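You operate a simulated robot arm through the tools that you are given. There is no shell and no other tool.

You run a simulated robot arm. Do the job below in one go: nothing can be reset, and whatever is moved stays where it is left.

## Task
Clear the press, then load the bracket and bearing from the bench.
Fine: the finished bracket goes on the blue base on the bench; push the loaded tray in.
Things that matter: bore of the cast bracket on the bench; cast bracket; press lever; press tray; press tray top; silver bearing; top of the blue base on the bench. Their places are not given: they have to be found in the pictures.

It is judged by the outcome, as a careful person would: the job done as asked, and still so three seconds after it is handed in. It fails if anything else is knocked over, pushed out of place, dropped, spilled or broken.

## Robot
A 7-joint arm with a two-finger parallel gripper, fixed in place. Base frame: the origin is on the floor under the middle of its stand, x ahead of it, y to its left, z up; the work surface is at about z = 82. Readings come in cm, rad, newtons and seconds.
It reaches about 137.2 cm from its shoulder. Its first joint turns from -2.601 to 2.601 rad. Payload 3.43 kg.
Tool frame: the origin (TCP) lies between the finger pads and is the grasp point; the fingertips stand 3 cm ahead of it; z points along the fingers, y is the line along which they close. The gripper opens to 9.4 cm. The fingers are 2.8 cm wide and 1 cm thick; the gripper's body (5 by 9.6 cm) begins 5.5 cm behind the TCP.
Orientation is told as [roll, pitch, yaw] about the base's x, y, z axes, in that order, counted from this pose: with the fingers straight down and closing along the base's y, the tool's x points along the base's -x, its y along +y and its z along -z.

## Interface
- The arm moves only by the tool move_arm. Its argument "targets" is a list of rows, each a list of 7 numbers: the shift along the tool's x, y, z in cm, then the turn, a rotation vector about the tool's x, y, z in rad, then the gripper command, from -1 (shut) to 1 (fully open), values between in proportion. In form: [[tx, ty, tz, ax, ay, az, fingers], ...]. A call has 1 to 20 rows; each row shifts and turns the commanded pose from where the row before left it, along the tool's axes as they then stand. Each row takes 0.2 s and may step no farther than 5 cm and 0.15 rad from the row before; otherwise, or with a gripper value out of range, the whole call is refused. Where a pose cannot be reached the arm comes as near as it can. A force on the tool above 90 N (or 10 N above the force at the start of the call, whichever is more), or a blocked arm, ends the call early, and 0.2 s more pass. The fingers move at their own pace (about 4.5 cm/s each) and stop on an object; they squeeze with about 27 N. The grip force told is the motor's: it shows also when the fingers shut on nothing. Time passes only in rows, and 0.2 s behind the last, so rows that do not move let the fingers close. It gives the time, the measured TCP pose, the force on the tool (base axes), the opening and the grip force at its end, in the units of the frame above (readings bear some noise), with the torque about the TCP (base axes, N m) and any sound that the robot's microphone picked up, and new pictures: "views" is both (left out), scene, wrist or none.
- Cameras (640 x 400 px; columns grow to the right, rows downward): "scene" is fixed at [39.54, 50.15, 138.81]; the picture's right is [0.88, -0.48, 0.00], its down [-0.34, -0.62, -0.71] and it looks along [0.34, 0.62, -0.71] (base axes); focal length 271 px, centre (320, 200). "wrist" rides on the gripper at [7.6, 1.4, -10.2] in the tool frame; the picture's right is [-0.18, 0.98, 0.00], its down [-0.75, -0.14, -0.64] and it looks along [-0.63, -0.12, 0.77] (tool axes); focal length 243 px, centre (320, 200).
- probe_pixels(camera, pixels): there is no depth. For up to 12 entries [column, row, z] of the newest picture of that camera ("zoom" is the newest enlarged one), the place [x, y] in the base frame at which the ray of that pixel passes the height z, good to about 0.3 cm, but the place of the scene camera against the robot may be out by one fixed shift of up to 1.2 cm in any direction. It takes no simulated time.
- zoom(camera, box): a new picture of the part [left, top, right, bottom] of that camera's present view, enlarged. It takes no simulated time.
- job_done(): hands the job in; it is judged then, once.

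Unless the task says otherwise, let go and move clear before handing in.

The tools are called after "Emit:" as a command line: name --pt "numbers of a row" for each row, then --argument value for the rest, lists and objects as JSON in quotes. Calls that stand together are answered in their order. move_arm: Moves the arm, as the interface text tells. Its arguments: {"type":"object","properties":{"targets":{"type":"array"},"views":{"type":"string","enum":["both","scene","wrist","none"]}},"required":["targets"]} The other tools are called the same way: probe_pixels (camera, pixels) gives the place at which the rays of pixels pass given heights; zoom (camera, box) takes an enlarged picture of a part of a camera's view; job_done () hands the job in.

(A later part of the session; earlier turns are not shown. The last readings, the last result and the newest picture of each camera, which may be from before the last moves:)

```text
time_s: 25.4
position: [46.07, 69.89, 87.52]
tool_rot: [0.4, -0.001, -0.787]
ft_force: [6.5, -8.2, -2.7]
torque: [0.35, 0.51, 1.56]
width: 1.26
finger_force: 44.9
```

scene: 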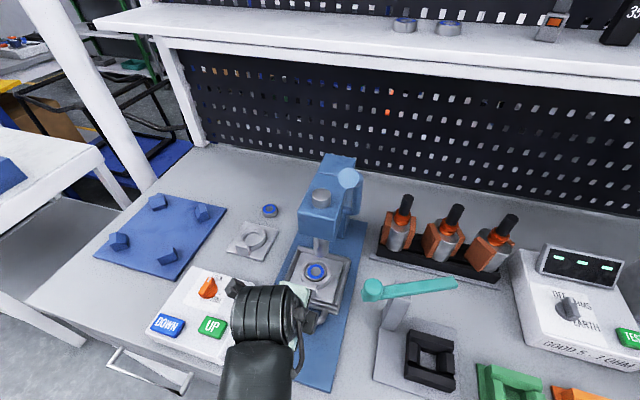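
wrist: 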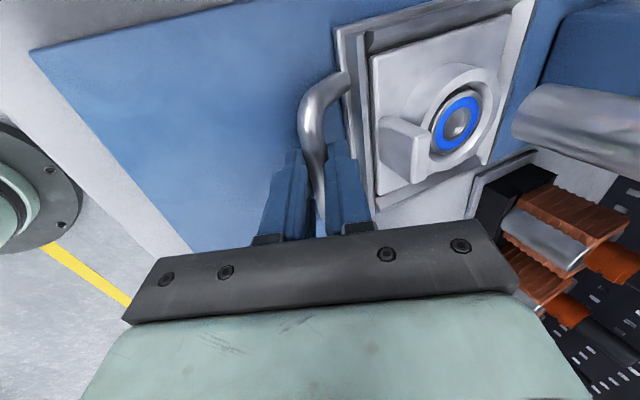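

The tray slides out cleanly with the bracket (bearing now visible at (316,270) in the scene). I'll pull about 10 cm more, with a slight sideways correction.

Emit:
move_arm --pt "-0.1 -1.38 -0.585 0 0 0 -1" --pt "-0.03 -1.38 -0.585 0 0 0 -1" --pt "-0.03 -1.38 -0.585 0 0 0 -1" --pt "-0.03 -1.38 -0.585 0 0 0 -1" --pt "-0.03 -1.38 -0.585 0 0 0 -1" --pt "-0.03 -1.38 -0.585 0 0 0 -1" --pt "-0.03 -1.38 -0.585 0 0 0 -1" --pt "0 0 0 0 0 0 -1"

```text
time_s: 27.2
position: [38.62, 62.56, 87.46]
tool_rot: [0.399, 0.002, -0.787]
ft_force: [-20.0, 16.2, 10.4]
torque: [0.07, 0.14, 1.32]
width: 1.27
finger_force: 45.0
```

scene: 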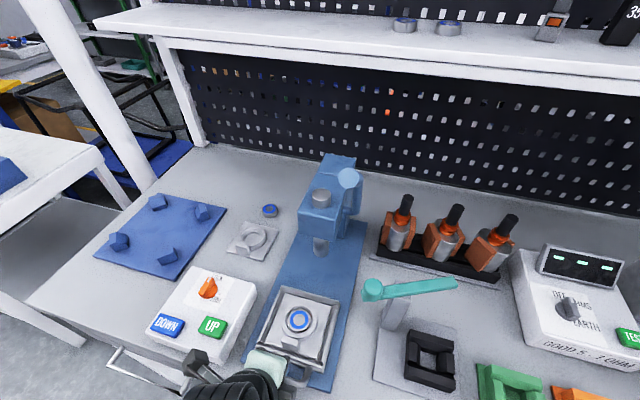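
wrist: 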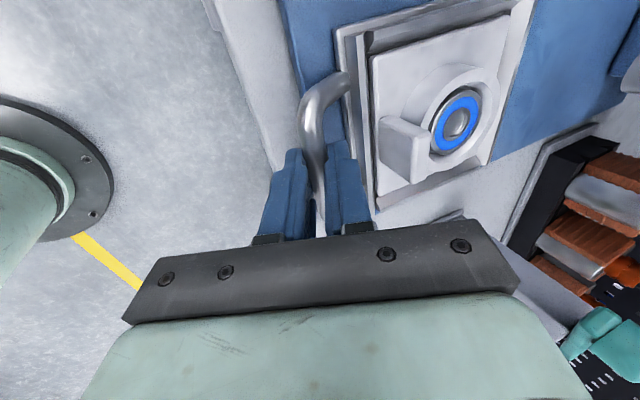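

The tray is out about 14.6 cm with the bracket clear of the press head (scene (298,320)). A sideways 25 N load built up, so I'll ease it off, open slightly and back away along the fingers.

Emit:
move_arm --pt "0.15 0 0 0 0 0 -1" --pt "0.05 0 0 0 0 0 -1" --pt "0 0 0 0 0 0 -0.3" --pt "0 0 0 0 0 0 -0.3" --pt "0 0 0 0 0 0 -0.3" --pt "0 0 -2 0 0 0 -0.3" --pt "0 0 -4 0 0 0 -0.3" --pt "0 0 -4 0 0 0 -0.3" --pt "0 0 0 0 0 0 -0.3"

```text
time_s: 29.2
position: [36.17, 59.79, 96.81]
tool_rot: [0.398, -0.001, -0.788]
ft_force: [-0.3, -0.1, -0.8]
torque: [-0.02, -0.03, 0.04]
width: 3.28
finger_force: 0.1
```

scene: 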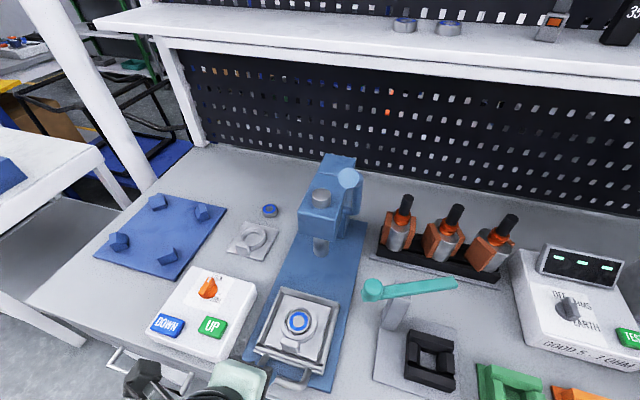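
wrist: 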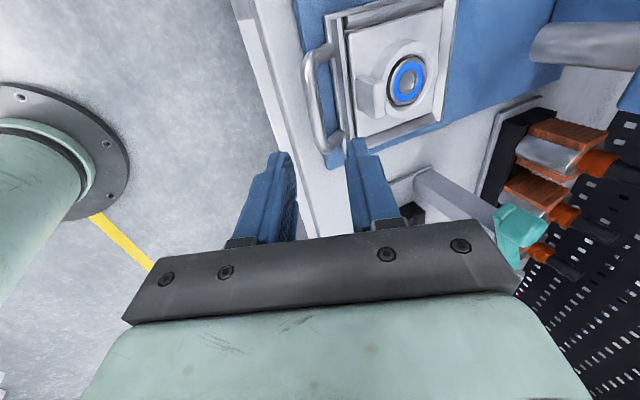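

The tray is released and stays out; now I'll measure the finished bracket in it. Zooming on scene and wrist around the bracket.

Emit:
zoom --camera "wrist" --box '[300, 0, 470, 170]'

Emit:
zoom --camera "scene" --box '[235, 275, 355, 395]'

```text
2.35 times, centred on (385, 85) of wrist
```

zoom: 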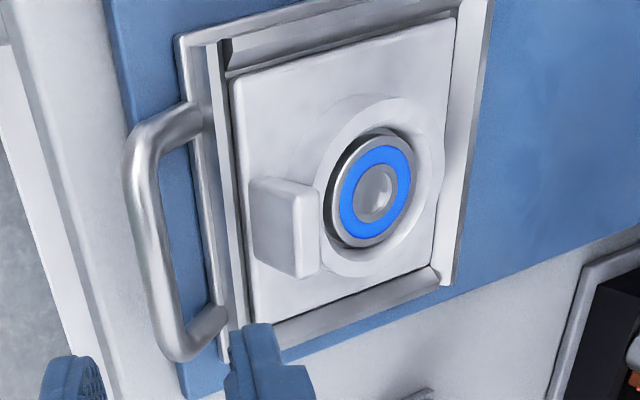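

```text
3.33 times, centred on (295, 335) of scene
```

zoom: 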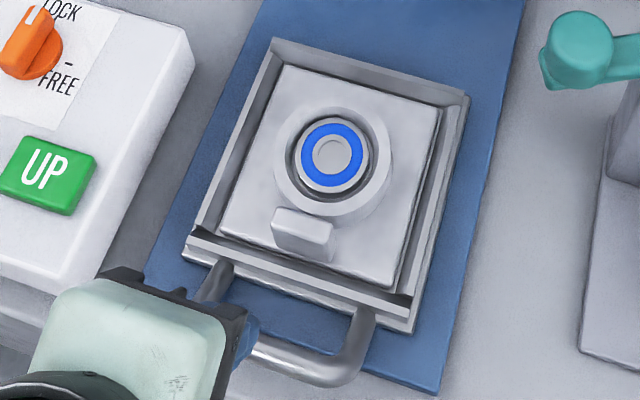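

I'll probe bracket and tray features in both views to get sizes and the bracket's centre.

Emit:
probe_pixels --camera "wrist" --pixels '[[346.7, 33.9, 85], [442.4, 7.6, 85], [433.9, 112.7, 85], [357.3, 136.9, 85], [408.4, 82.9, 87], [408.4, 82.9, 86], [372, 67, 88.5], [382, 120, 88.5]]'

Emit:
probe_pixels --camera "zoom" --pixels '[[283, 65, 85], [440, 108, 85], [222, 230, 85], [395, 288, 85], [332, 155, 87], [332, 155, 86], [332, 107, 87.5], [280, 160, 87.5], [390, 150, 87.5], [278, 212, 88.5], [334, 225, 88.5]]'

```text
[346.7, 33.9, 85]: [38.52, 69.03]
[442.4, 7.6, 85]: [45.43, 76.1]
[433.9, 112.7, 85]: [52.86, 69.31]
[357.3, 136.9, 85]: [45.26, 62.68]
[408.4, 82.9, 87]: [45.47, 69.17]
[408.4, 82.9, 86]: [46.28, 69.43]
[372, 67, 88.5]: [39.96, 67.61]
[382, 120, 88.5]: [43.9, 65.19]
```

```text
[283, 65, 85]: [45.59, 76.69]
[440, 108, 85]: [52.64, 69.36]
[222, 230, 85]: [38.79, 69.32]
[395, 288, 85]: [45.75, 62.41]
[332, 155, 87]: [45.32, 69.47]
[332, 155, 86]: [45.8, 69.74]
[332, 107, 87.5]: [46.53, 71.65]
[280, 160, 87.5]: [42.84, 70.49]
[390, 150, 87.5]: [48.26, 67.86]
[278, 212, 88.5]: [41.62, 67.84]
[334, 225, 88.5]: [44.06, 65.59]
```

The plate is about 10x10 cm centred near (45.6,69.35), ring about 6 cm across, centred near (45.75,69.45). I'll turn the gripper back to yaw 45° so it can close across the ring, then take a low look to measure heights.

Emit:
move_arm --pt "0 0 0 0.1327 0 0 -0.3" --pt "0 0 0 0.1327 0 0 -0.3" --pt "0 0 0 0.1326 0 0 -0.3" --pt "0 0 0 0 0 -0.1428 0.7" --pt "0 0 0 0 0 -0.1428 0.7" --pt "0 0 0 0 0 -0.1428 0.7" --pt "0 0 0 0 0 -0.1428 0.7" --pt "0 0 0 0 0 -0.1428 0.7" --pt "0 0 0 0 0 -0.1428 0.7" --pt "0 0 0 0 0 -0.1428 0.7" --pt "0 0 0 0 0 -0.1428 0.7" --pt "0 0 0 0 0 -0.1428 0.7" --pt "0 0 0 0 0 -0.1428 0.7" --pt "0 0 0 0 0 -0.1428 0.7" --pt "0 0 0 0 0 0 0.7"

Emit:
move_arm --pt "0 0 0 0 -0.15 0 0.7" --pt "0 0 0 0 -0.15 0 0.7" --pt "0 0 0 0 -0.15 0 0.7" --pt "0 0 0 0 -0.15 0 0.7" --pt "0 0 0 0 -0.15 0 0.7" --pt "0 0 0 0 -0.15 0 0.7" --pt "0 0 0 0 -0.1 0 0.7" --pt "0 0 0 0 0 0 0.7"

```text
time_s: 32.4
position: [36.01, 59.85, 96.71]
tool_rot: [-0.001, -0.001, 0.786]
ft_force: [-0.2, -0.3, -0.7]
torque: [-0.02, 0.0, 0.0]
width: 7.97
finger_force: 0.2
```

scene: 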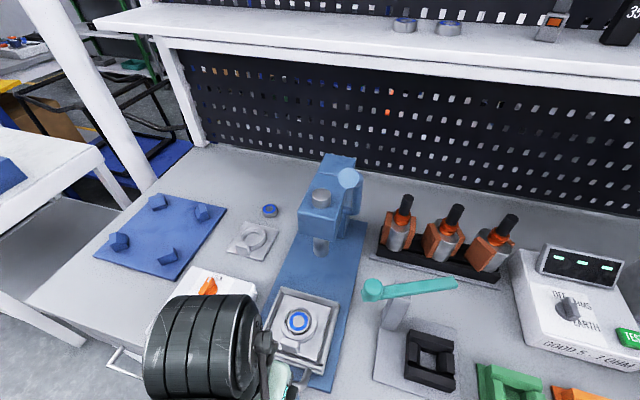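
wrist: 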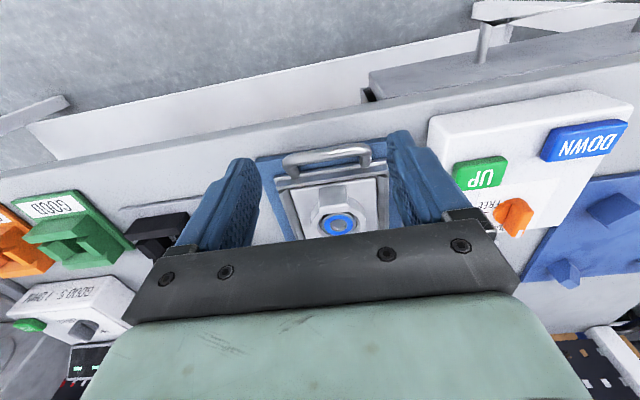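

```text
time_s: 34.2
position: [35.97, 59.77, 96.61]
tool_rot: [0.001, -1.004, 0.783]
ft_force: [0.0, -0.3, 0.3]
torque: [-0.01, 0.01, 0.01]
width: 8.0
finger_force: 0.0
```

scene: 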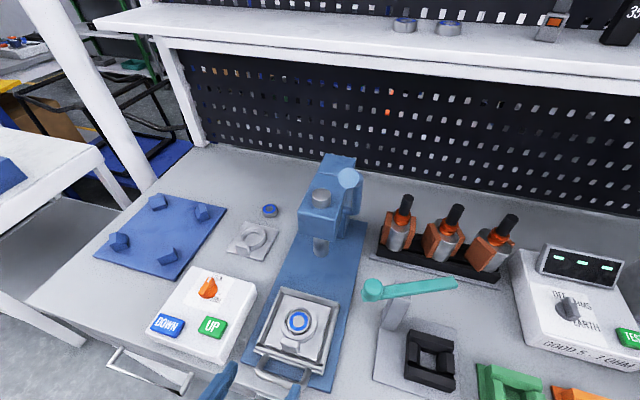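
wrist: 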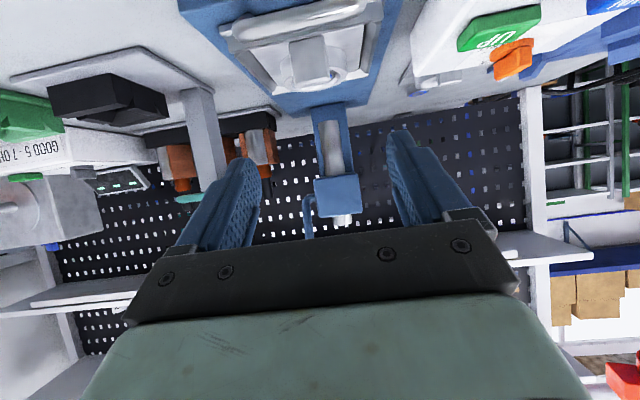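

Emit:
zoom --camera "wrist" --box '[205, 0, 385, 120]'

Emit:
zoom --camera "wrist" --box '[395, 0, 560, 110]'

```text
3.33 times, centred on (295, 60) of wrist
```

zoom: 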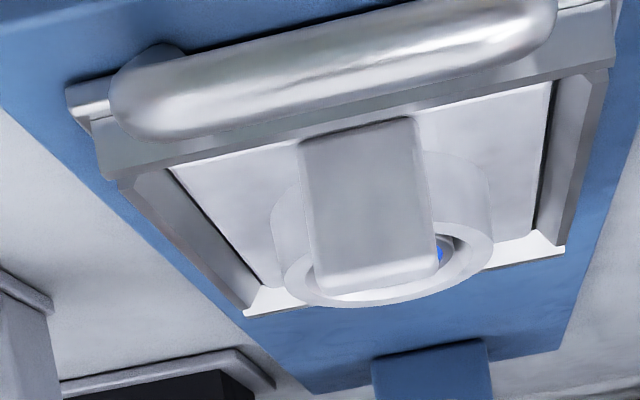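

```text
3.64 times, centred on (478, 55) of wrist
```

zoom: 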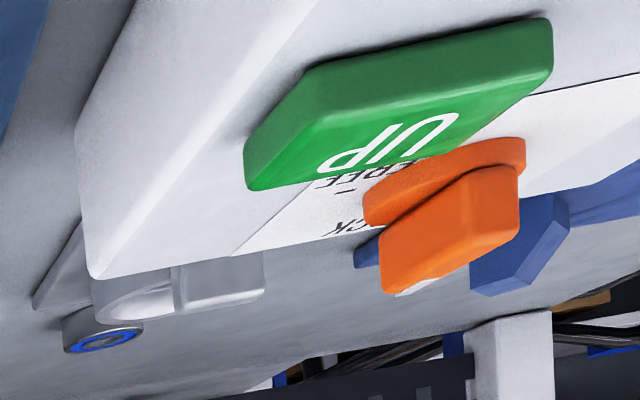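

From this low view I get plate top z≈84.7, ring top ≈86.6, lug top ≈88.3, and the ring centre at u≈81.4, v≈-16.8. I'll straighten to a 0.2 rad lean and move above the ring with an 8 cm opening.

Emit:
move_arm --pt "0 0 0 0 0.134 0 0.7" --pt "0 0 0 0 0.134 0 0.7" --pt "0 0 0 0 0.134 0 0.7" --pt "0 0 0 0 0.134 0 0.7" --pt "0 0 0 0 0.134 0 0.7" --pt "0 0 0 0 0.134 0 0.7" --pt "-4.4 0 1.27 0 0 0 0.7" --pt "-4.4 0 1.27 0 0 0 0.7" --pt "-4.4 0 1.27 0 0 0 0.7" --pt "0 0 0 0 0 0 0.7"

```text
time_s: 36.4
position: [45.61, 69.56, 95.54]
tool_rot: [0.001, -0.198, 0.783]
ft_force: [0.3, -0.3, -0.4]
torque: [0.01, -0.03, 0.0]
width: 8.0
finger_force: 0.1
```

scene: 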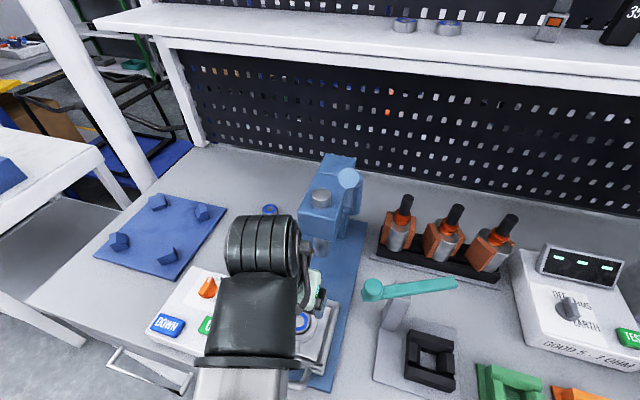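
wrist: 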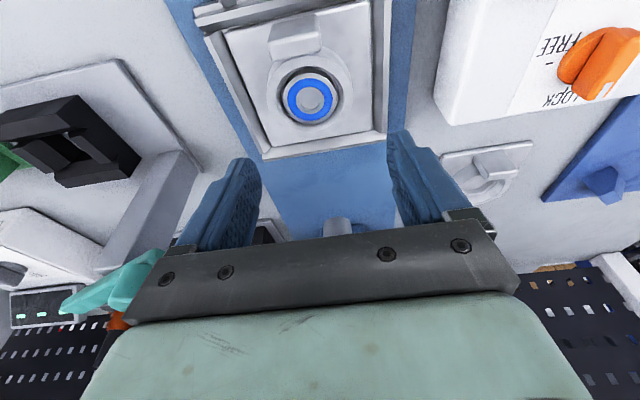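

The ring sits at (310,100) in the wrist view, right under the hand. I'll probe the ring's rim to confirm its centre before descending.

Emit:
zoom --camera "wrist" --box '[210, 0, 410, 170]'

Emit:
probe_pixels --camera "wrist" --pixels '[[310, 98, 86.3], [274, 98, 86.6], [350, 90, 86.6], [312, 136, 84.7], [312, 128, 86.6]]'

```text
2.35 times, centred on (310, 85) of wrist
```

zoom: 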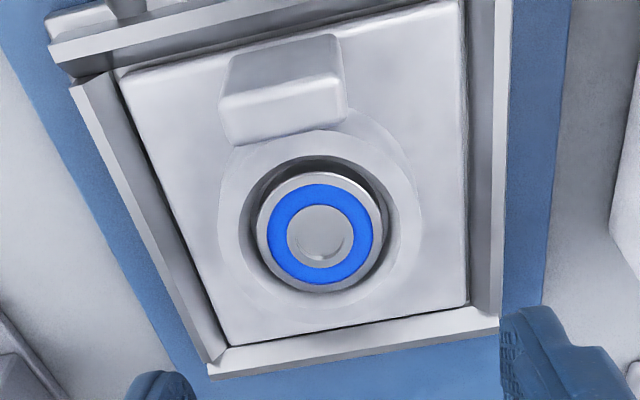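

```text
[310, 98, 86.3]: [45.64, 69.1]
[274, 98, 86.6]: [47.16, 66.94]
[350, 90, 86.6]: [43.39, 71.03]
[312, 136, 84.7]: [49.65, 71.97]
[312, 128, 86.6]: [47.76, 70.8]
```

The ring centre reads u≈81.2, v≈-16.5 to -16.8. I'll descend in small steps with a slight sideways trim, to fingertips just above the plate.

Emit:
move_arm --pt "0.55 -0.12 2.38 0 0 0 0.7" --pt "0.55 -0.12 2.38 0 0 0 0.7" --pt "0.3 -0.06 1.4 0 0 0 0.7" --pt "0 0 0 0 0 0 0.7"

```text
time_s: 37.4
position: [45.76, 69.09, 89.11]
tool_rot: [0.0, -0.197, 0.783]
ft_force: [0.7, 0.3, -0.6]
torque: [-0.01, -0.01, 0.01]
width: 8.02
finger_force: 0.1
```

scene: 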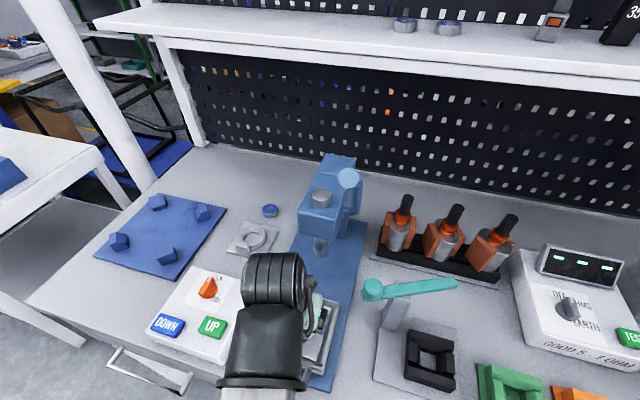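
wrist: 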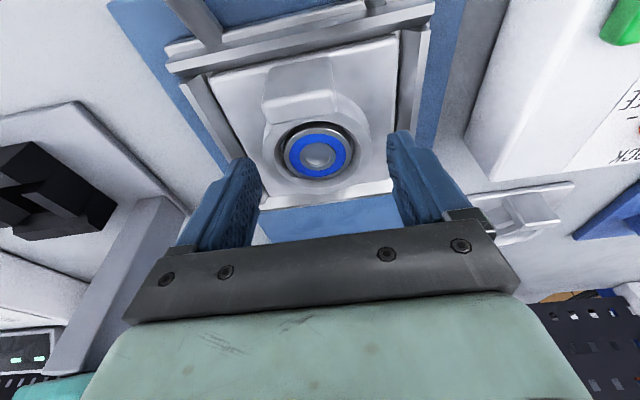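

The ring is between the fingers, perhaps slightly toward the robot of centre. I'll zoom and probe once more for the final trim.

Emit:
zoom --camera "wrist" --box '[200, 40, 440, 220]'

Emit:
probe_pixels --camera "wrist" --pixels '[[317, 150, 86.2], [262, 152, 86.6], [372, 145, 86.6], [318, 197, 86.6], [315, 112, 86.6]]'

```text
2.22 times, centred on (320, 130) of wrist
```

zoom: 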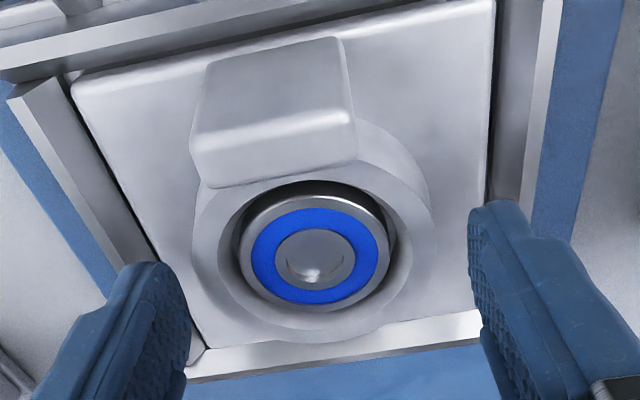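

```text
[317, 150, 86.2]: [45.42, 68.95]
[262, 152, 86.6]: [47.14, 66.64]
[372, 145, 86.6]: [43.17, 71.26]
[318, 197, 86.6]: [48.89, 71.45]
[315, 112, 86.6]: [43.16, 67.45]
```

The probes put the ring centre at u≈81.1, v≈-16.5, matching the TCP. I'll descend the last 0.9 cm and close on the ring.

Emit:
move_arm --pt "0.18 0 0.88 0 0 0 0.7" --pt "0 0 0 0 0 0 0.7" --pt "0 0 0 0 0 0 -1" --pt "0 0 0 0 0 0 -1" --pt "0 0 0 0 0 0 -1" --pt "0 0 0 0 0 0 -1" --pt "0 0 0 0 0 0 -1" --views "wrist"

```text
time_s: 39.0
position: [45.73, 69.09, 88.22]
tool_rot: [0.0, -0.197, 0.784]
ft_force: [2.0, -1.3, 0.6]
torque: [-0.13, -0.04, 0.04]
width: 6.22
finger_force: 26.7
```

wrist: 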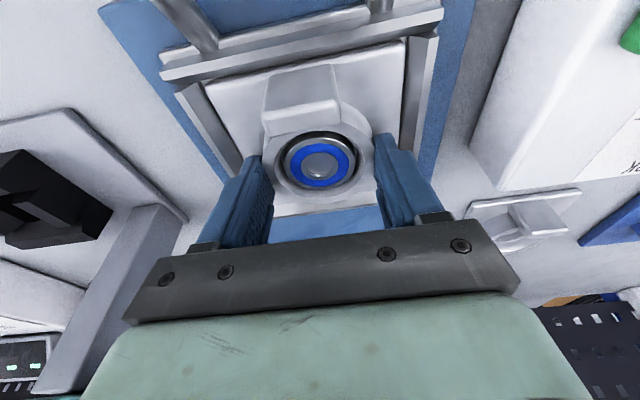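

Gripped at 6.22 cm width with almost no side force. I'll lift straight up 4 cm slowly and check it comes free of the tray.

Emit:
move_arm --pt "-0.1 0 -0.49 0 0 0 -1" --pt "-0.1 0 -0.49 0 0 0 -1" --pt "-0.2 0 -0.98 0 0 0 -1" --pt "-0.4 0 -1.96 0 0 0 -1" --pt "0 0 0 0 0 0 -1"

```text
time_s: 40.2
position: [45.8, 69.18, 92.24]
tool_rot: [0.0, -0.196, 0.783]
ft_force: [0.5, 0.3, -5.1]
torque: [-0.03, 0.04, 0.0]
width: 6.22
finger_force: 27.1
```

scene: 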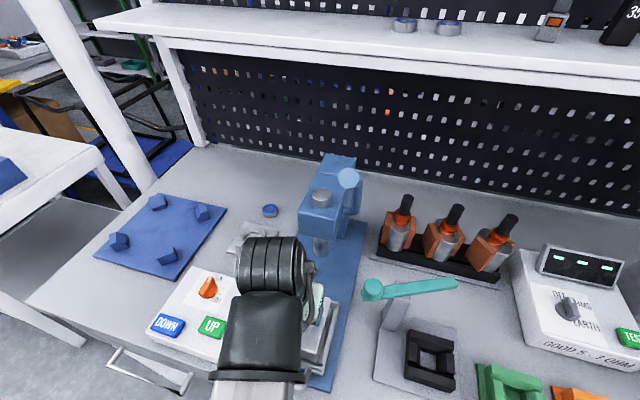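
wrist: 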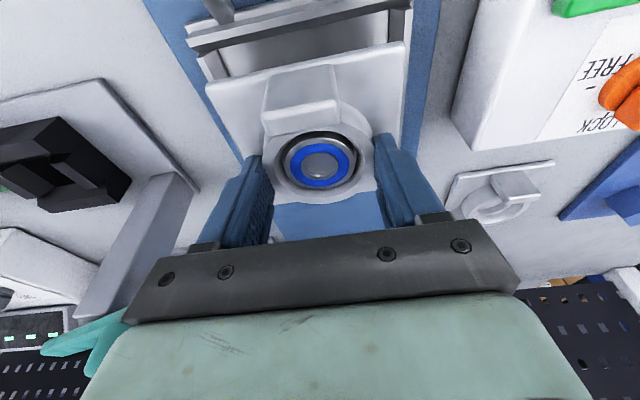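

The bracket is lifted (about 5 N weight) and level. I'll raise to travel height, clear of the panel knob, and carry it over to the blue base.

Emit:
move_arm --pt "-0.88 0 -4.41 0 0 0 -1" --pt "-0.88 0 -4.41 0 0 0 -1" --pt "-0.5 1.6 0.1 0 0 0 -1" --pt "-0.996 3.26 0.198 0 0 0 -1" --pt "-0.996 3.26 0.198 0 0 0 -1" --pt "-0.996 3.26 0.198 0 0 0 -1" --pt "-0.996 3.26 0.198 0 0 0 -1" --pt "-0.996 3.26 0.198 0 0 0 -1" --pt "-0.996 3.26 0.198 0 0 0 -1" --pt "-0.996 3.26 0.198 0 0 0 -1" --pt "-0.996 3.26 0.198 0 0 0 -1" --pt "-0.996 3.26 0.198 0 0 0 -1" --pt "-0.996 3.26 0.198 0 0 0 -1" --pt "-0.5 1.6 0.1 0 0 0 -1" --pt "0 0 0 0 0 0 -1"

```text
time_s: 43.4
position: [28.6, 102.62, 101.37]
tool_rot: [0.0, -0.198, 0.784]
ft_force: [0.5, -1.0, -5.6]
torque: [-0.01, -0.01, 0.01]
width: 6.22
finger_force: 27.0
```

scene: 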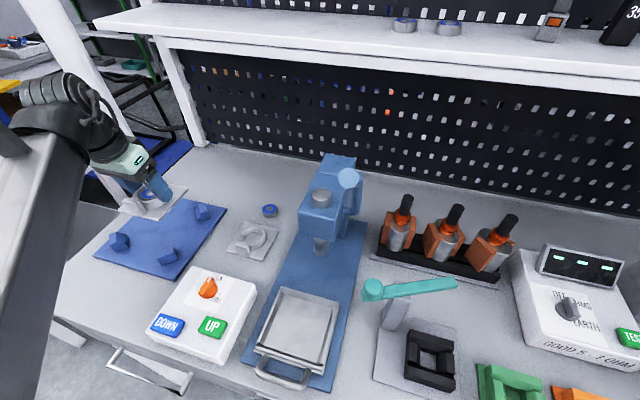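
wrist: 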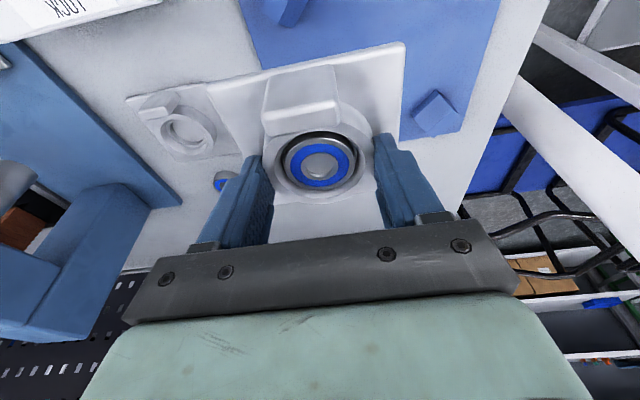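

The held bracket is near the base; I still need about 6 cm more to its left. I'll probe base features in the wrist view to get its true centre and yaw.

Emit:
probe_pixels --camera "wrist" --pixels '[[462, 137, 83], [500, 5, 83], [402, 140, 83], [437, 128, 83], [437, 98, 85.5], [285, 25, 83], [243, 3, 83], [259, 60, 83]]'

Emit:
zoom --camera "wrist" --box '[230, 0, 530, 160]'

Emit:
probe_pixels --camera "scene" --pixels '[[95, 256, 83], [180, 279, 83], [228, 209, 83], [119, 248, 83], [168, 264, 83], [203, 219, 83]]'

```text
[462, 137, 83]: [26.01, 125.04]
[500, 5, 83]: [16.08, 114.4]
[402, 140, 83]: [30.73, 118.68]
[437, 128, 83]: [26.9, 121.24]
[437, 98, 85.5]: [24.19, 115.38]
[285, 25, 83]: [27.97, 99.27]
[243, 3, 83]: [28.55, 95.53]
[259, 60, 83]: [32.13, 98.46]
```

```text
2.13 times, centred on (380, 80) of wrist
```

zoom: 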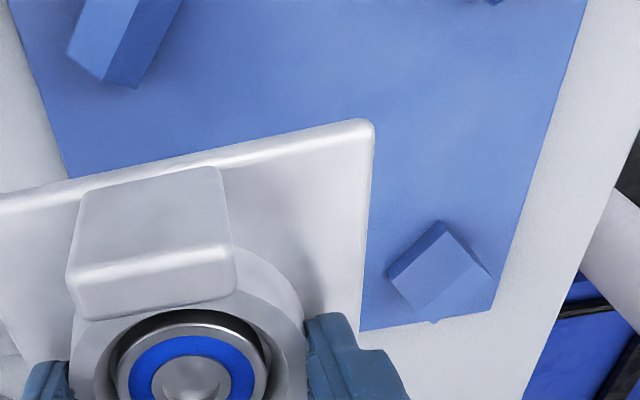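

```text
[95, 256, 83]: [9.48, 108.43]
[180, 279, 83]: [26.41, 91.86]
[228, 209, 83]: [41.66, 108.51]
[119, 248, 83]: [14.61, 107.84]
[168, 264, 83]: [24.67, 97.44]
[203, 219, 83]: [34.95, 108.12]
```

I mis-picked one scene corner earlier; re-probing with corrected pixels from the zoomed view.

Emit:
probe_pixels --camera "scene" --pixels '[[158.4, 193.1, 83], [226.6, 208.8, 83], [174, 280, 83], [93, 255.5, 83], [159, 211, 83], [207, 222, 83], [118, 253, 83], [168, 266, 83]]'

Emit:
probe_pixels --camera "wrist" --pixels '[[460.8, 131.6, 83], [505, 0, 83], [399, 141, 83], [433, 130, 83], [258, 82, 83], [233, 6, 83], [280, 40, 83]]'

```text
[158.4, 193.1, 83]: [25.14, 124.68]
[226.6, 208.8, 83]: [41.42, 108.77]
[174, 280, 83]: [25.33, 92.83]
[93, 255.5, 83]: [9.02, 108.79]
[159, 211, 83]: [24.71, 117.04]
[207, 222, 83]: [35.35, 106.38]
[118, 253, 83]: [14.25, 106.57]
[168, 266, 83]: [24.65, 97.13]
```

```text
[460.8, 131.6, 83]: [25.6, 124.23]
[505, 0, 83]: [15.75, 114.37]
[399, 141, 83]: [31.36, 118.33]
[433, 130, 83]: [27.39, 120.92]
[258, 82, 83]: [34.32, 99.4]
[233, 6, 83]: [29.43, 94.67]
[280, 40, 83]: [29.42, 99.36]
```

The base is a 22.7 cm square at about 45° yaw, centred (robot frame) at u≈94.75, v≈-58.2. I'll move over the centre and lower to a few centimetres above it.

Emit:
move_arm --pt "-0.956 2.95 0.19 0 0 0 -1" --pt "-0.956 2.95 0.19 0 0 0 -1" --pt "0.717 0 3.6 0 0 0 -1" --pt "0.717 0 3.6 0 0 0 -1" --pt "0.5 0 2.5 0 0 0 -1" --pt "0 0 0 0 0 0 -1"

```text
time_s: 44.8
position: [25.69, 108.01, 91.34]
tool_rot: [0.0, -0.197, 0.784]
ft_force: [-0.5, -0.9, -4.9]
torque: [-0.01, 0.0, -0.01]
width: 6.2
finger_force: 26.4
```

scene: 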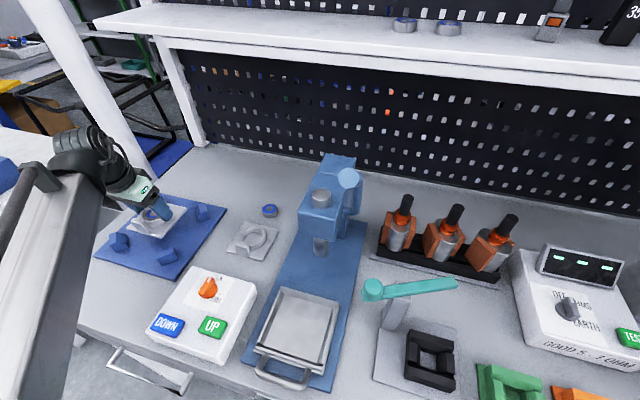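
wrist: 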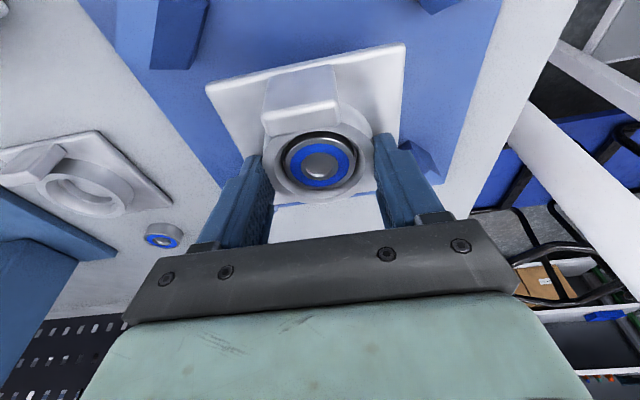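

The bracket hovers over the base; I want to verify its corners clear the blocks at (180,35), (440,5) and (415,165). Zooming and probing.

Emit:
zoom --camera "wrist" --box '[80, 0, 500, 240]'

Emit:
zoom --camera "scene" --box '[85, 180, 245, 290]'

Emit:
probe_pixels --camera "wrist" --pixels '[[207, 88, 87.8], [404, 45, 87.8], [401, 143, 87.8], [152, 68, 83], [190, 68, 83], [190, 68, 85], [420, 2, 83], [403, 150, 83], [440, 178, 83], [218, 188, 83], [462, 210, 83]]'

```text
1.52 times, centred on (290, 120) of wrist
```

zoom: 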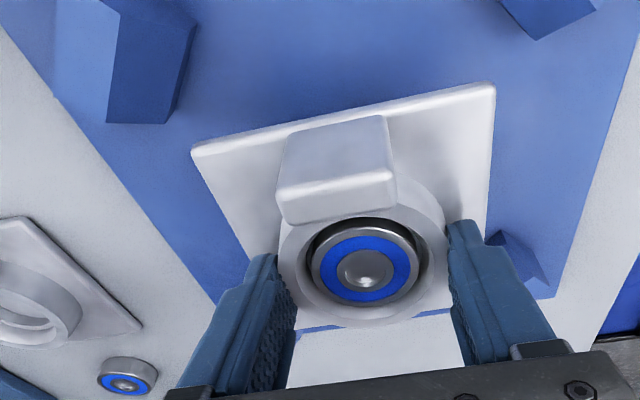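

```text
3.64 times, centred on (165, 235) of scene
```

zoom: 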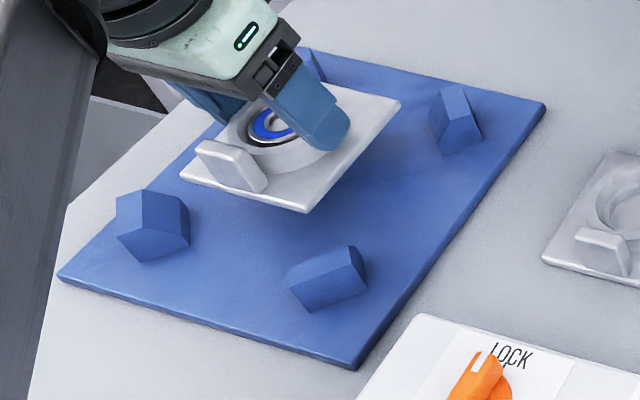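

```text
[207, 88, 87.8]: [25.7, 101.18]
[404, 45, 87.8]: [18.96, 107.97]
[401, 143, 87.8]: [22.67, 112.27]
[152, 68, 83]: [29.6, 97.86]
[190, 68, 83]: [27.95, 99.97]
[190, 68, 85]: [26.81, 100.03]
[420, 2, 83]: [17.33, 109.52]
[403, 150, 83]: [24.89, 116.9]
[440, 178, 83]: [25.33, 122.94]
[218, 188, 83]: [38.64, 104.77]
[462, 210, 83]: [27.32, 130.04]
```

The bracket's corners have about 2 cm clearance to every block. I'll lower to about z=88.4 and then creep down until the weight is taken.

Emit:
move_arm --pt "0.25 0 1.25 0 0 0 -1" --pt "0.25 0 1.25 0 0 0 -1" --pt "0.06 0 0.3 0 0 0 -1" --pt "0 0 0 0 0 0 -1" --views "scene"

```text
time_s: 45.8
position: [25.77, 108.01, 88.51]
tool_rot: [0.001, -0.197, 0.784]
ft_force: [0.3, -1.0, -6.0]
torque: [0.01, -0.04, 0.03]
width: 6.2
finger_force: 27.0
```

scene: 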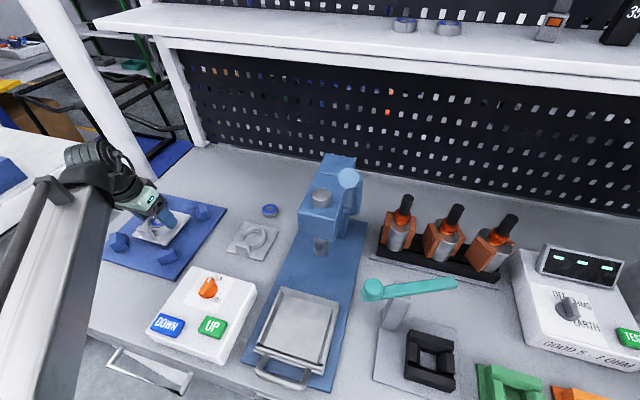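

Still carrying the full weight (about 6 N). I'll creep down in 0.2 cm steps.

Emit:
move_arm --pt "0.04 0 0.2 0 0 0 -1" --pt "0.04 0 0.2 0 0 0 -1" --pt "0.04 0 0.2 0 0 0 -1" --pt "0 0 0 0 0 0 -1" --views "none"

Emit:
move_arm --pt "0.03 0 0.15 0 0 0 -1" --pt "0.03 0 0.15 0 0 0 -1" --pt "0 0 0 0 0 0 -1" --views "none"

```text
time_s: 46.8
position: [25.66, 108.0, 87.79]
tool_rot: [0.001, -0.197, 0.783]
ft_force: [-0.7, -0.3, -5.0]
torque: [0.0, -0.01, -0.01]
width: 6.22
finger_force: 27.3
```

```text
time_s: 47.6
position: [25.69, 108.03, 87.63]
tool_rot: [-0.001, -0.198, 0.785]
ft_force: [1.3, 0.7, -4.6]
torque: [-0.03, 0.0, -0.02]
width: 6.22
finger_force: 27.3
```

Emit:
move_arm --pt "0.03 0 0.15 0 0 0 -1" --pt "0.03 0 0.15 0 0 0 -1" --pt "0 0 0 0 0 0 -1" --views "none"

```text
time_s: 48.4
position: [25.77, 108.0, 87.33]
tool_rot: [-0.001, -0.197, 0.782]
ft_force: [-0.1, -0.3, -5.0]
torque: [-0.02, 0.02, 0.01]
width: 6.24
finger_force: 26.7
```

The full 5 N is still carried at z=87.33, so the base is a bit lower; I'll keep creeping down.

Emit:
move_arm --pt "0.03 0 0.15 0 0 0 -1" --pt "0.03 0 0.15 0 0 0 -1" --pt "0 0 0 0 0 0 -1" --views "none"

Emit:
move_arm --pt "0.02 0 0.12 0 0 0 -1" --pt "0 0 0 0 0 0 -1" --views "wrist"

```text
time_s: 49.2
position: [25.73, 107.98, 87.3]
tool_rot: [0.002, -0.202, 0.785]
ft_force: [1.3, 3.7, 16.6]
torque: [-0.11, 0.05, -0.01]
width: 6.21
finger_force: 26.9
```

```text
time_s: 49.8
position: [25.71, 107.98, 87.05]
tool_rot: [0.001, -0.2, 0.784]
ft_force: [-1.3, 4.0, 17.2]
torque: [0.17, -0.1, 0.05]
width: 6.23
finger_force: 27.1
```

wrist: 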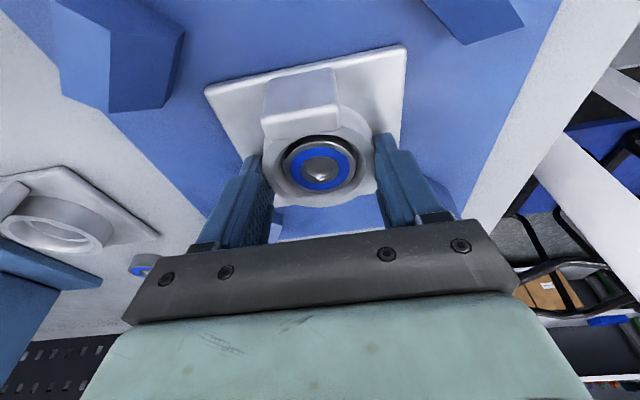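

The weight is taken (force now +17 N, z≈87.2), so the bracket sits on the base. I'll ease up slightly, open and lift clear.

Emit:
move_arm --pt "-0.03 0 -0.15 0 0 0 -1" --pt "0 0 0 0 0 0 0.5" --pt "0 0 0 0 0 0 0.7" --pt "0 0 0 0 0 0 0.7" --pt "0 0 0 0 0 0 0.7" --pt "-0.4 0 -2 0 0 0 0.7" --pt "-0.8 0 -4 0 0 0 0.7" --pt "-0.8 0 -4 0 0 0 0.7" --pt "0 0 0 0 0 0 0.7"

```text
time_s: 51.8
position: [25.69, 107.88, 97.26]
tool_rot: [0.001, -0.197, 0.782]
ft_force: [-0.2, 0.1, -0.3]
torque: [0.0, 0.03, 0.0]
width: 7.96
finger_force: 0.0
```

scene: 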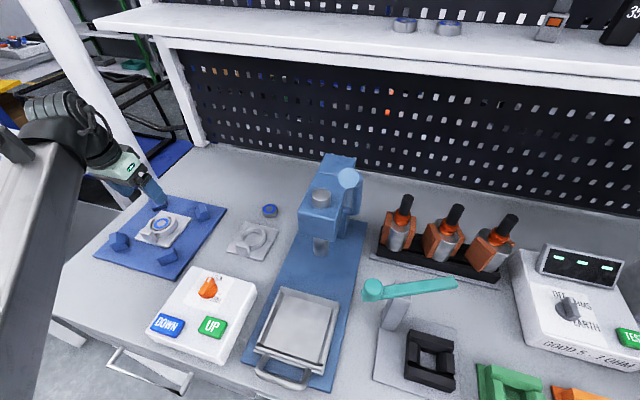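
wrist: 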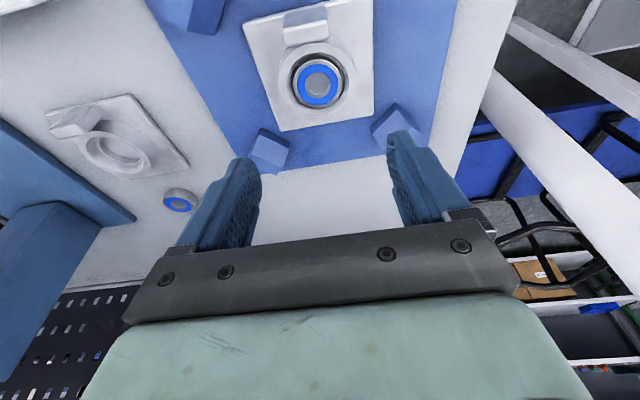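

The finished bracket sits squarely between the four blocks on the blue base. Next is the bench bracket; I'll probe it in both views for its centre and yaw.

Emit:
zoom --camera "wrist" --box '[20, 70, 220, 220]'

Emit:
zoom --camera "scene" --box '[215, 195, 295, 270]'

```text
2.67 times, centred on (120, 145) of wrist
```

zoom: 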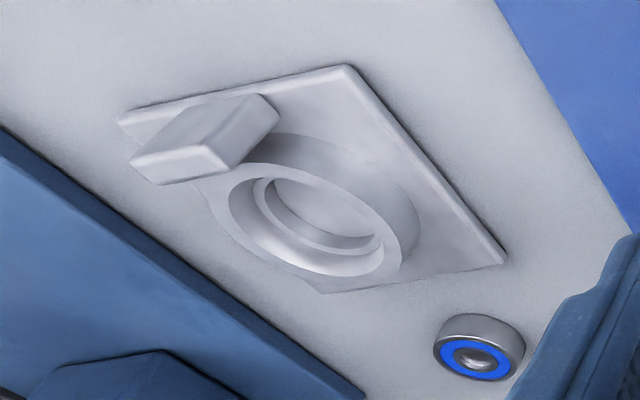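

```text
5.33 times, centred on (255, 232) of scene
```

zoom: 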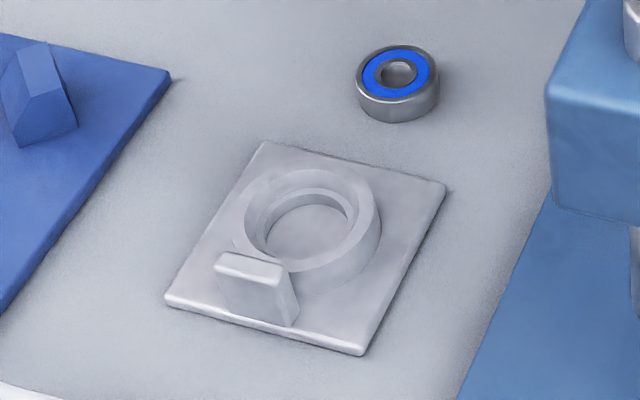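

Emit:
probe_pixels --camera "zoom" --pixels '[[262, 142, 82.9], [446, 187, 82.9], [358, 352, 82.9], [167, 297, 82.9], [307, 219, 84.7], [398, 75, 83.5]]'

Emit:
probe_pixels --camera "wrist" --pixels '[[129.8, 95.6, 82.9], [189, 167, 82.9], [44.5, 115, 82.9], [112, 152, 84.7], [178, 204, 83.5]]'

```text
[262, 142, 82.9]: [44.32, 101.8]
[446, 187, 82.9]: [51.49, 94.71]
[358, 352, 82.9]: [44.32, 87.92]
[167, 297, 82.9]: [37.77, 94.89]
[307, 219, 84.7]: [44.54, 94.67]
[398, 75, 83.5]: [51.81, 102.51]
```

```text
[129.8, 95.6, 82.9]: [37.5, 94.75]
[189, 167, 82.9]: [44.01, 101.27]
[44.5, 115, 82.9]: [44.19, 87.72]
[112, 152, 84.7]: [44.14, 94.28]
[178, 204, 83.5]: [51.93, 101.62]
```

Both views agree the bench bracket is at yaw ≈45° with its ring centre near (44.3,94.5). I'll move above it with the same lean and 8 cm opening.

Emit:
move_arm --pt "-0.54 -3.77 0.3 0 0 0 0.7" --pt "-0.54 -3.77 0.3 0 0 0 0.7" --pt "-0.54 -3.77 0.3 0 0 0 0.7" --pt "-0.54 -3.77 0.3 0 0 0 0.7" --pt "-0.54 -3.77 0.3 0 0 0 0.7" --pt "-0.54 -3.77 0.3 0 0 0 0.7" --pt "0 0 0 0 0 0 0.7"

```text
time_s: 53.4
position: [44.31, 94.56, 96.22]
tool_rot: [0.0, -0.198, 0.784]
ft_force: [0.0, -0.2, -0.6]
torque: [-0.02, 0.02, 0.01]
width: 7.98
finger_force: 0.1
```

scene: 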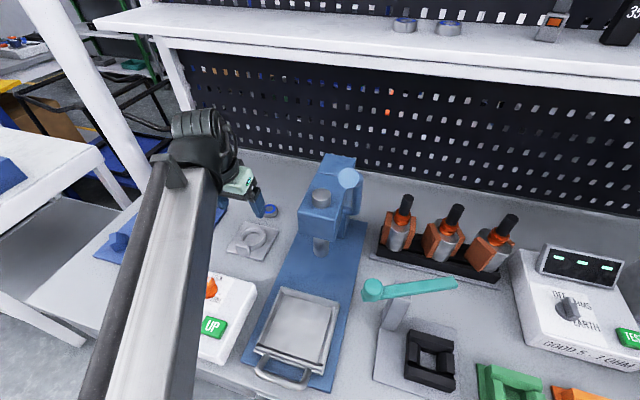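
wrist: 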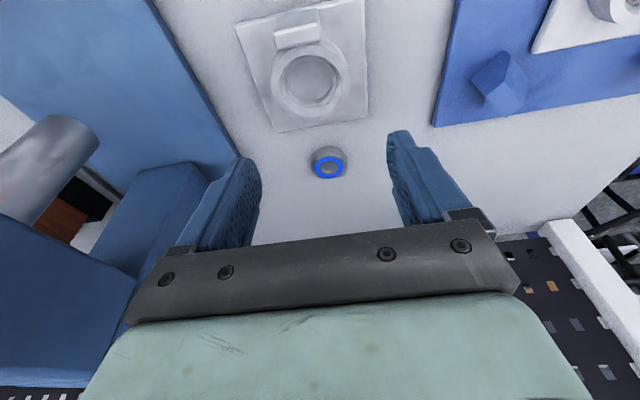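

The bracket's ring shows at (310,78) and the bearing at (328,161). I'll probe the ring and the bearing accurately from here.

Emit:
zoom --camera "wrist" --box '[220, 0, 400, 190]'

```text
2.11 times, centred on (310, 95) of wrist
```

zoom: 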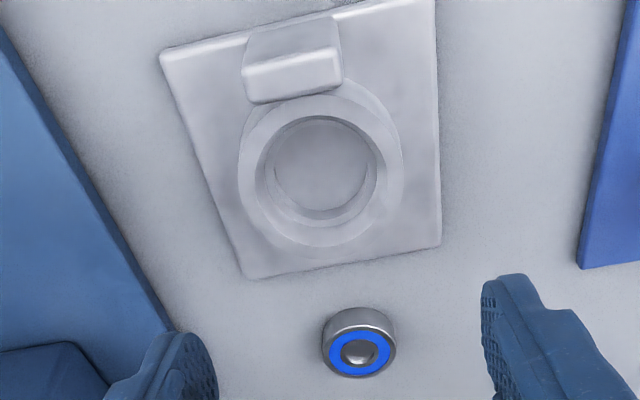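

Emit:
probe_pixels --camera "zoom" --pixels '[[317, 170, 84.7], [238, 180, 84.7], [397, 163, 84.7], [315, 247, 84.7], [359, 352, 83.5], [162, 53, 82.9], [440, 245, 82.9], [245, 278, 82.9], [323, 347, 83.5], [396, 352, 83.5]]'

```text
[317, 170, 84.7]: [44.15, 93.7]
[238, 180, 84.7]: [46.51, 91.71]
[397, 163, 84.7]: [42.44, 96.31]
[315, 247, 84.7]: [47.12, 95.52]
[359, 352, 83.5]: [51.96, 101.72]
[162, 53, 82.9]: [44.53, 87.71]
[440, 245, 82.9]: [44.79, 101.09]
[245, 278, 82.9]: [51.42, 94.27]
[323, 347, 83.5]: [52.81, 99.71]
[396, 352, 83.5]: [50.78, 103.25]
```

The ring centre is at about u=97.8, v=-35.05 with a 6.1 cm rim, just beneath the hand. I'll descend most of the way with a small trim.

Emit:
move_arm --pt "0.58 -0.15 2.55 0 0 0 0.7" --pt "0.58 -0.15 2.55 0 0 0 0.7" --pt "0.58 -0.12 2.55 0 0 0 0.7" --pt "0 0 0 0 0 0 0.7"

```text
time_s: 54.4
position: [44.43, 94.1, 88.17]
tool_rot: [-0.001, -0.195, 0.782]
ft_force: [-0.5, 0.1, 0.9]
torque: [-0.01, 0.0, -0.01]
width: 8.01
finger_force: 0.1
```

scene: 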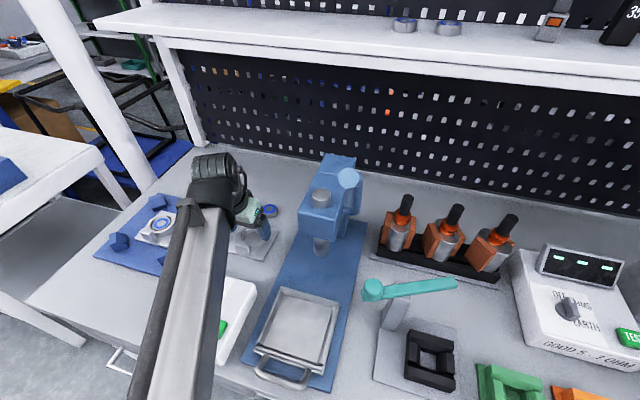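
wrist: 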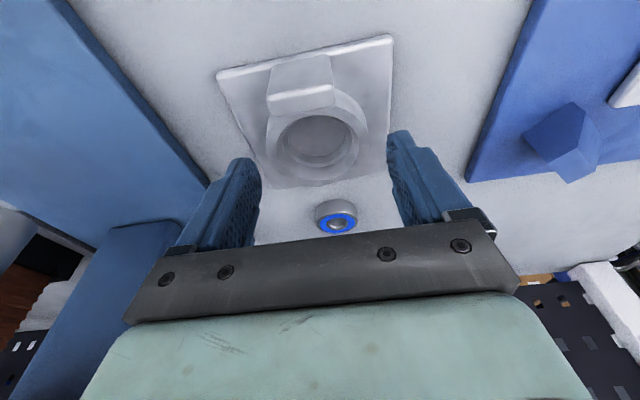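

Emit:
zoom --camera "wrist" --box '[200, 30, 440, 240]'

```text
1.90 times, centred on (320, 135) of wrist
```

zoom: 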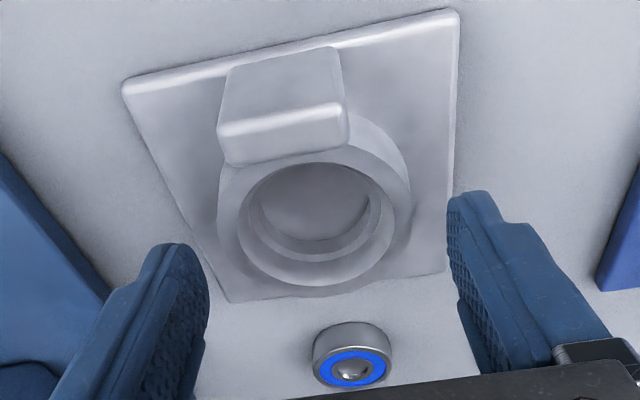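

Emit:
probe_pixels --camera "zoom" --pixels '[[217, 230, 84.7], [412, 200, 84.7], [318, 298, 84.7], [315, 215, 84.7], [122, 90, 82.9], [458, 15, 82.9], [442, 270, 82.9], [232, 302, 82.9], [352, 365, 83.5]]'

```text
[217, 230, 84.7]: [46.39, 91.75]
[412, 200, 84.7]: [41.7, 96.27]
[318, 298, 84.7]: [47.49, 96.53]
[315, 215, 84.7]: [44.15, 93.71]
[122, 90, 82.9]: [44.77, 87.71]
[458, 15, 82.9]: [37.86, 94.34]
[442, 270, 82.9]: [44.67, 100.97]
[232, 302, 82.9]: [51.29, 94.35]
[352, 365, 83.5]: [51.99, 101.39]
```

Plate corners give a centre at u≈98.25, v≈-35.15, matching the hand within 0.3 cm. I'll descend to the grasp height and close on the ring.

Emit:
move_arm --pt "0.08 0.05 0.9 0 0 0 0.7" --pt "0.08 0.03 0.87 0 0 0 0.7" --pt "0 0 0 0 0 0 0.7" --pt "0 0 0 0 0 0 -1" --pt "0 0 0 0 0 0 -1" --pt "0 0 0 0 0 0 -1" --pt "0 0 0 0 0 0 -1" --pt "0 0 0 0 0 0 -1" --views "wrist"

```text
time_s: 56.2
position: [44.3, 94.2, 86.42]
tool_rot: [0.001, -0.199, 0.783]
ft_force: [1.2, -2.3, 0.6]
torque: [-0.12, -0.1, 0.01]
width: 6.22
finger_force: 26.6
```

wrist: 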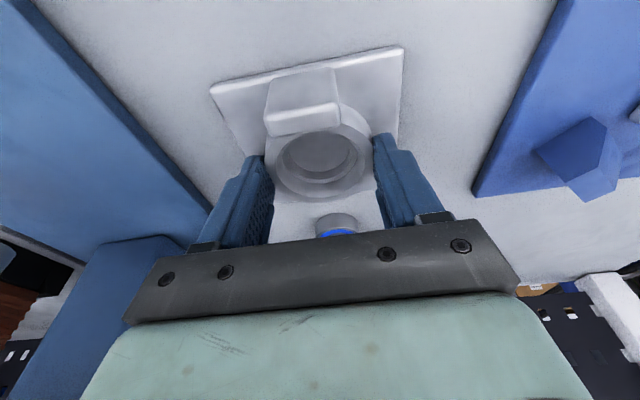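

Gripped at 6.22 cm, same as the other bracket. I'll lift it, retreat toward the robot first to clear the press head, then move across over the tray.

Emit:
move_arm --pt "-0.1 0 -0.49 0 0 0 -1" --pt "-0.2 0 -0.98 0 0 0 -1" --pt "-0.76 0 -3.8 0 0 0 -1" --pt "-0.8 0 -4.0 0 0 0 -1" --pt "-0.8 0 -4.0 0 0 0 -1" --pt "2.0 0 -0.4 0 0 0 -1" --pt "3.33 0 -0.67 0 0 0 -1" --pt "3.33 0 -0.67 0 0 0 -1" --pt "3.33 0 -0.67 0 0 0 -1" --pt "3.33 0 -0.67 0 0 0 -1" --pt "1.3 -2 -0.26 0 0 0 -1" --pt "0 -3.5 0 0 0 0 -1" --pt "0 -3.5 0 0 0 0 -1" --pt "0 -3.5 0 0 0 0 -1" --pt "0 -3.5 0 0 0 0 -1" --pt "0 -2.7 0 0 0 0 -1" --pt "0 0 0 0 0 0 -1"

```text
time_s: 59.8
position: [45.59, 68.92, 100.26]
tool_rot: [-0.001, -0.197, 0.782]
ft_force: [0.2, 0.0, -3.7]
torque: [0.0, -0.05, 0.05]
width: 6.19
finger_force: 27.2
```

scene: 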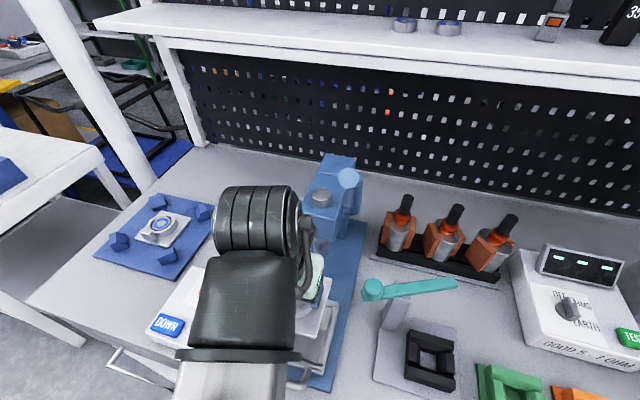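
wrist: 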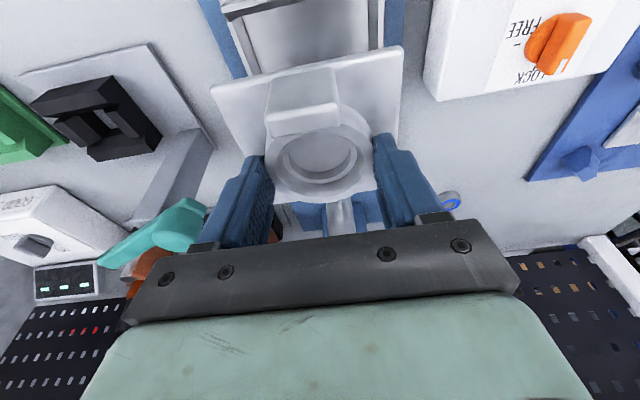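

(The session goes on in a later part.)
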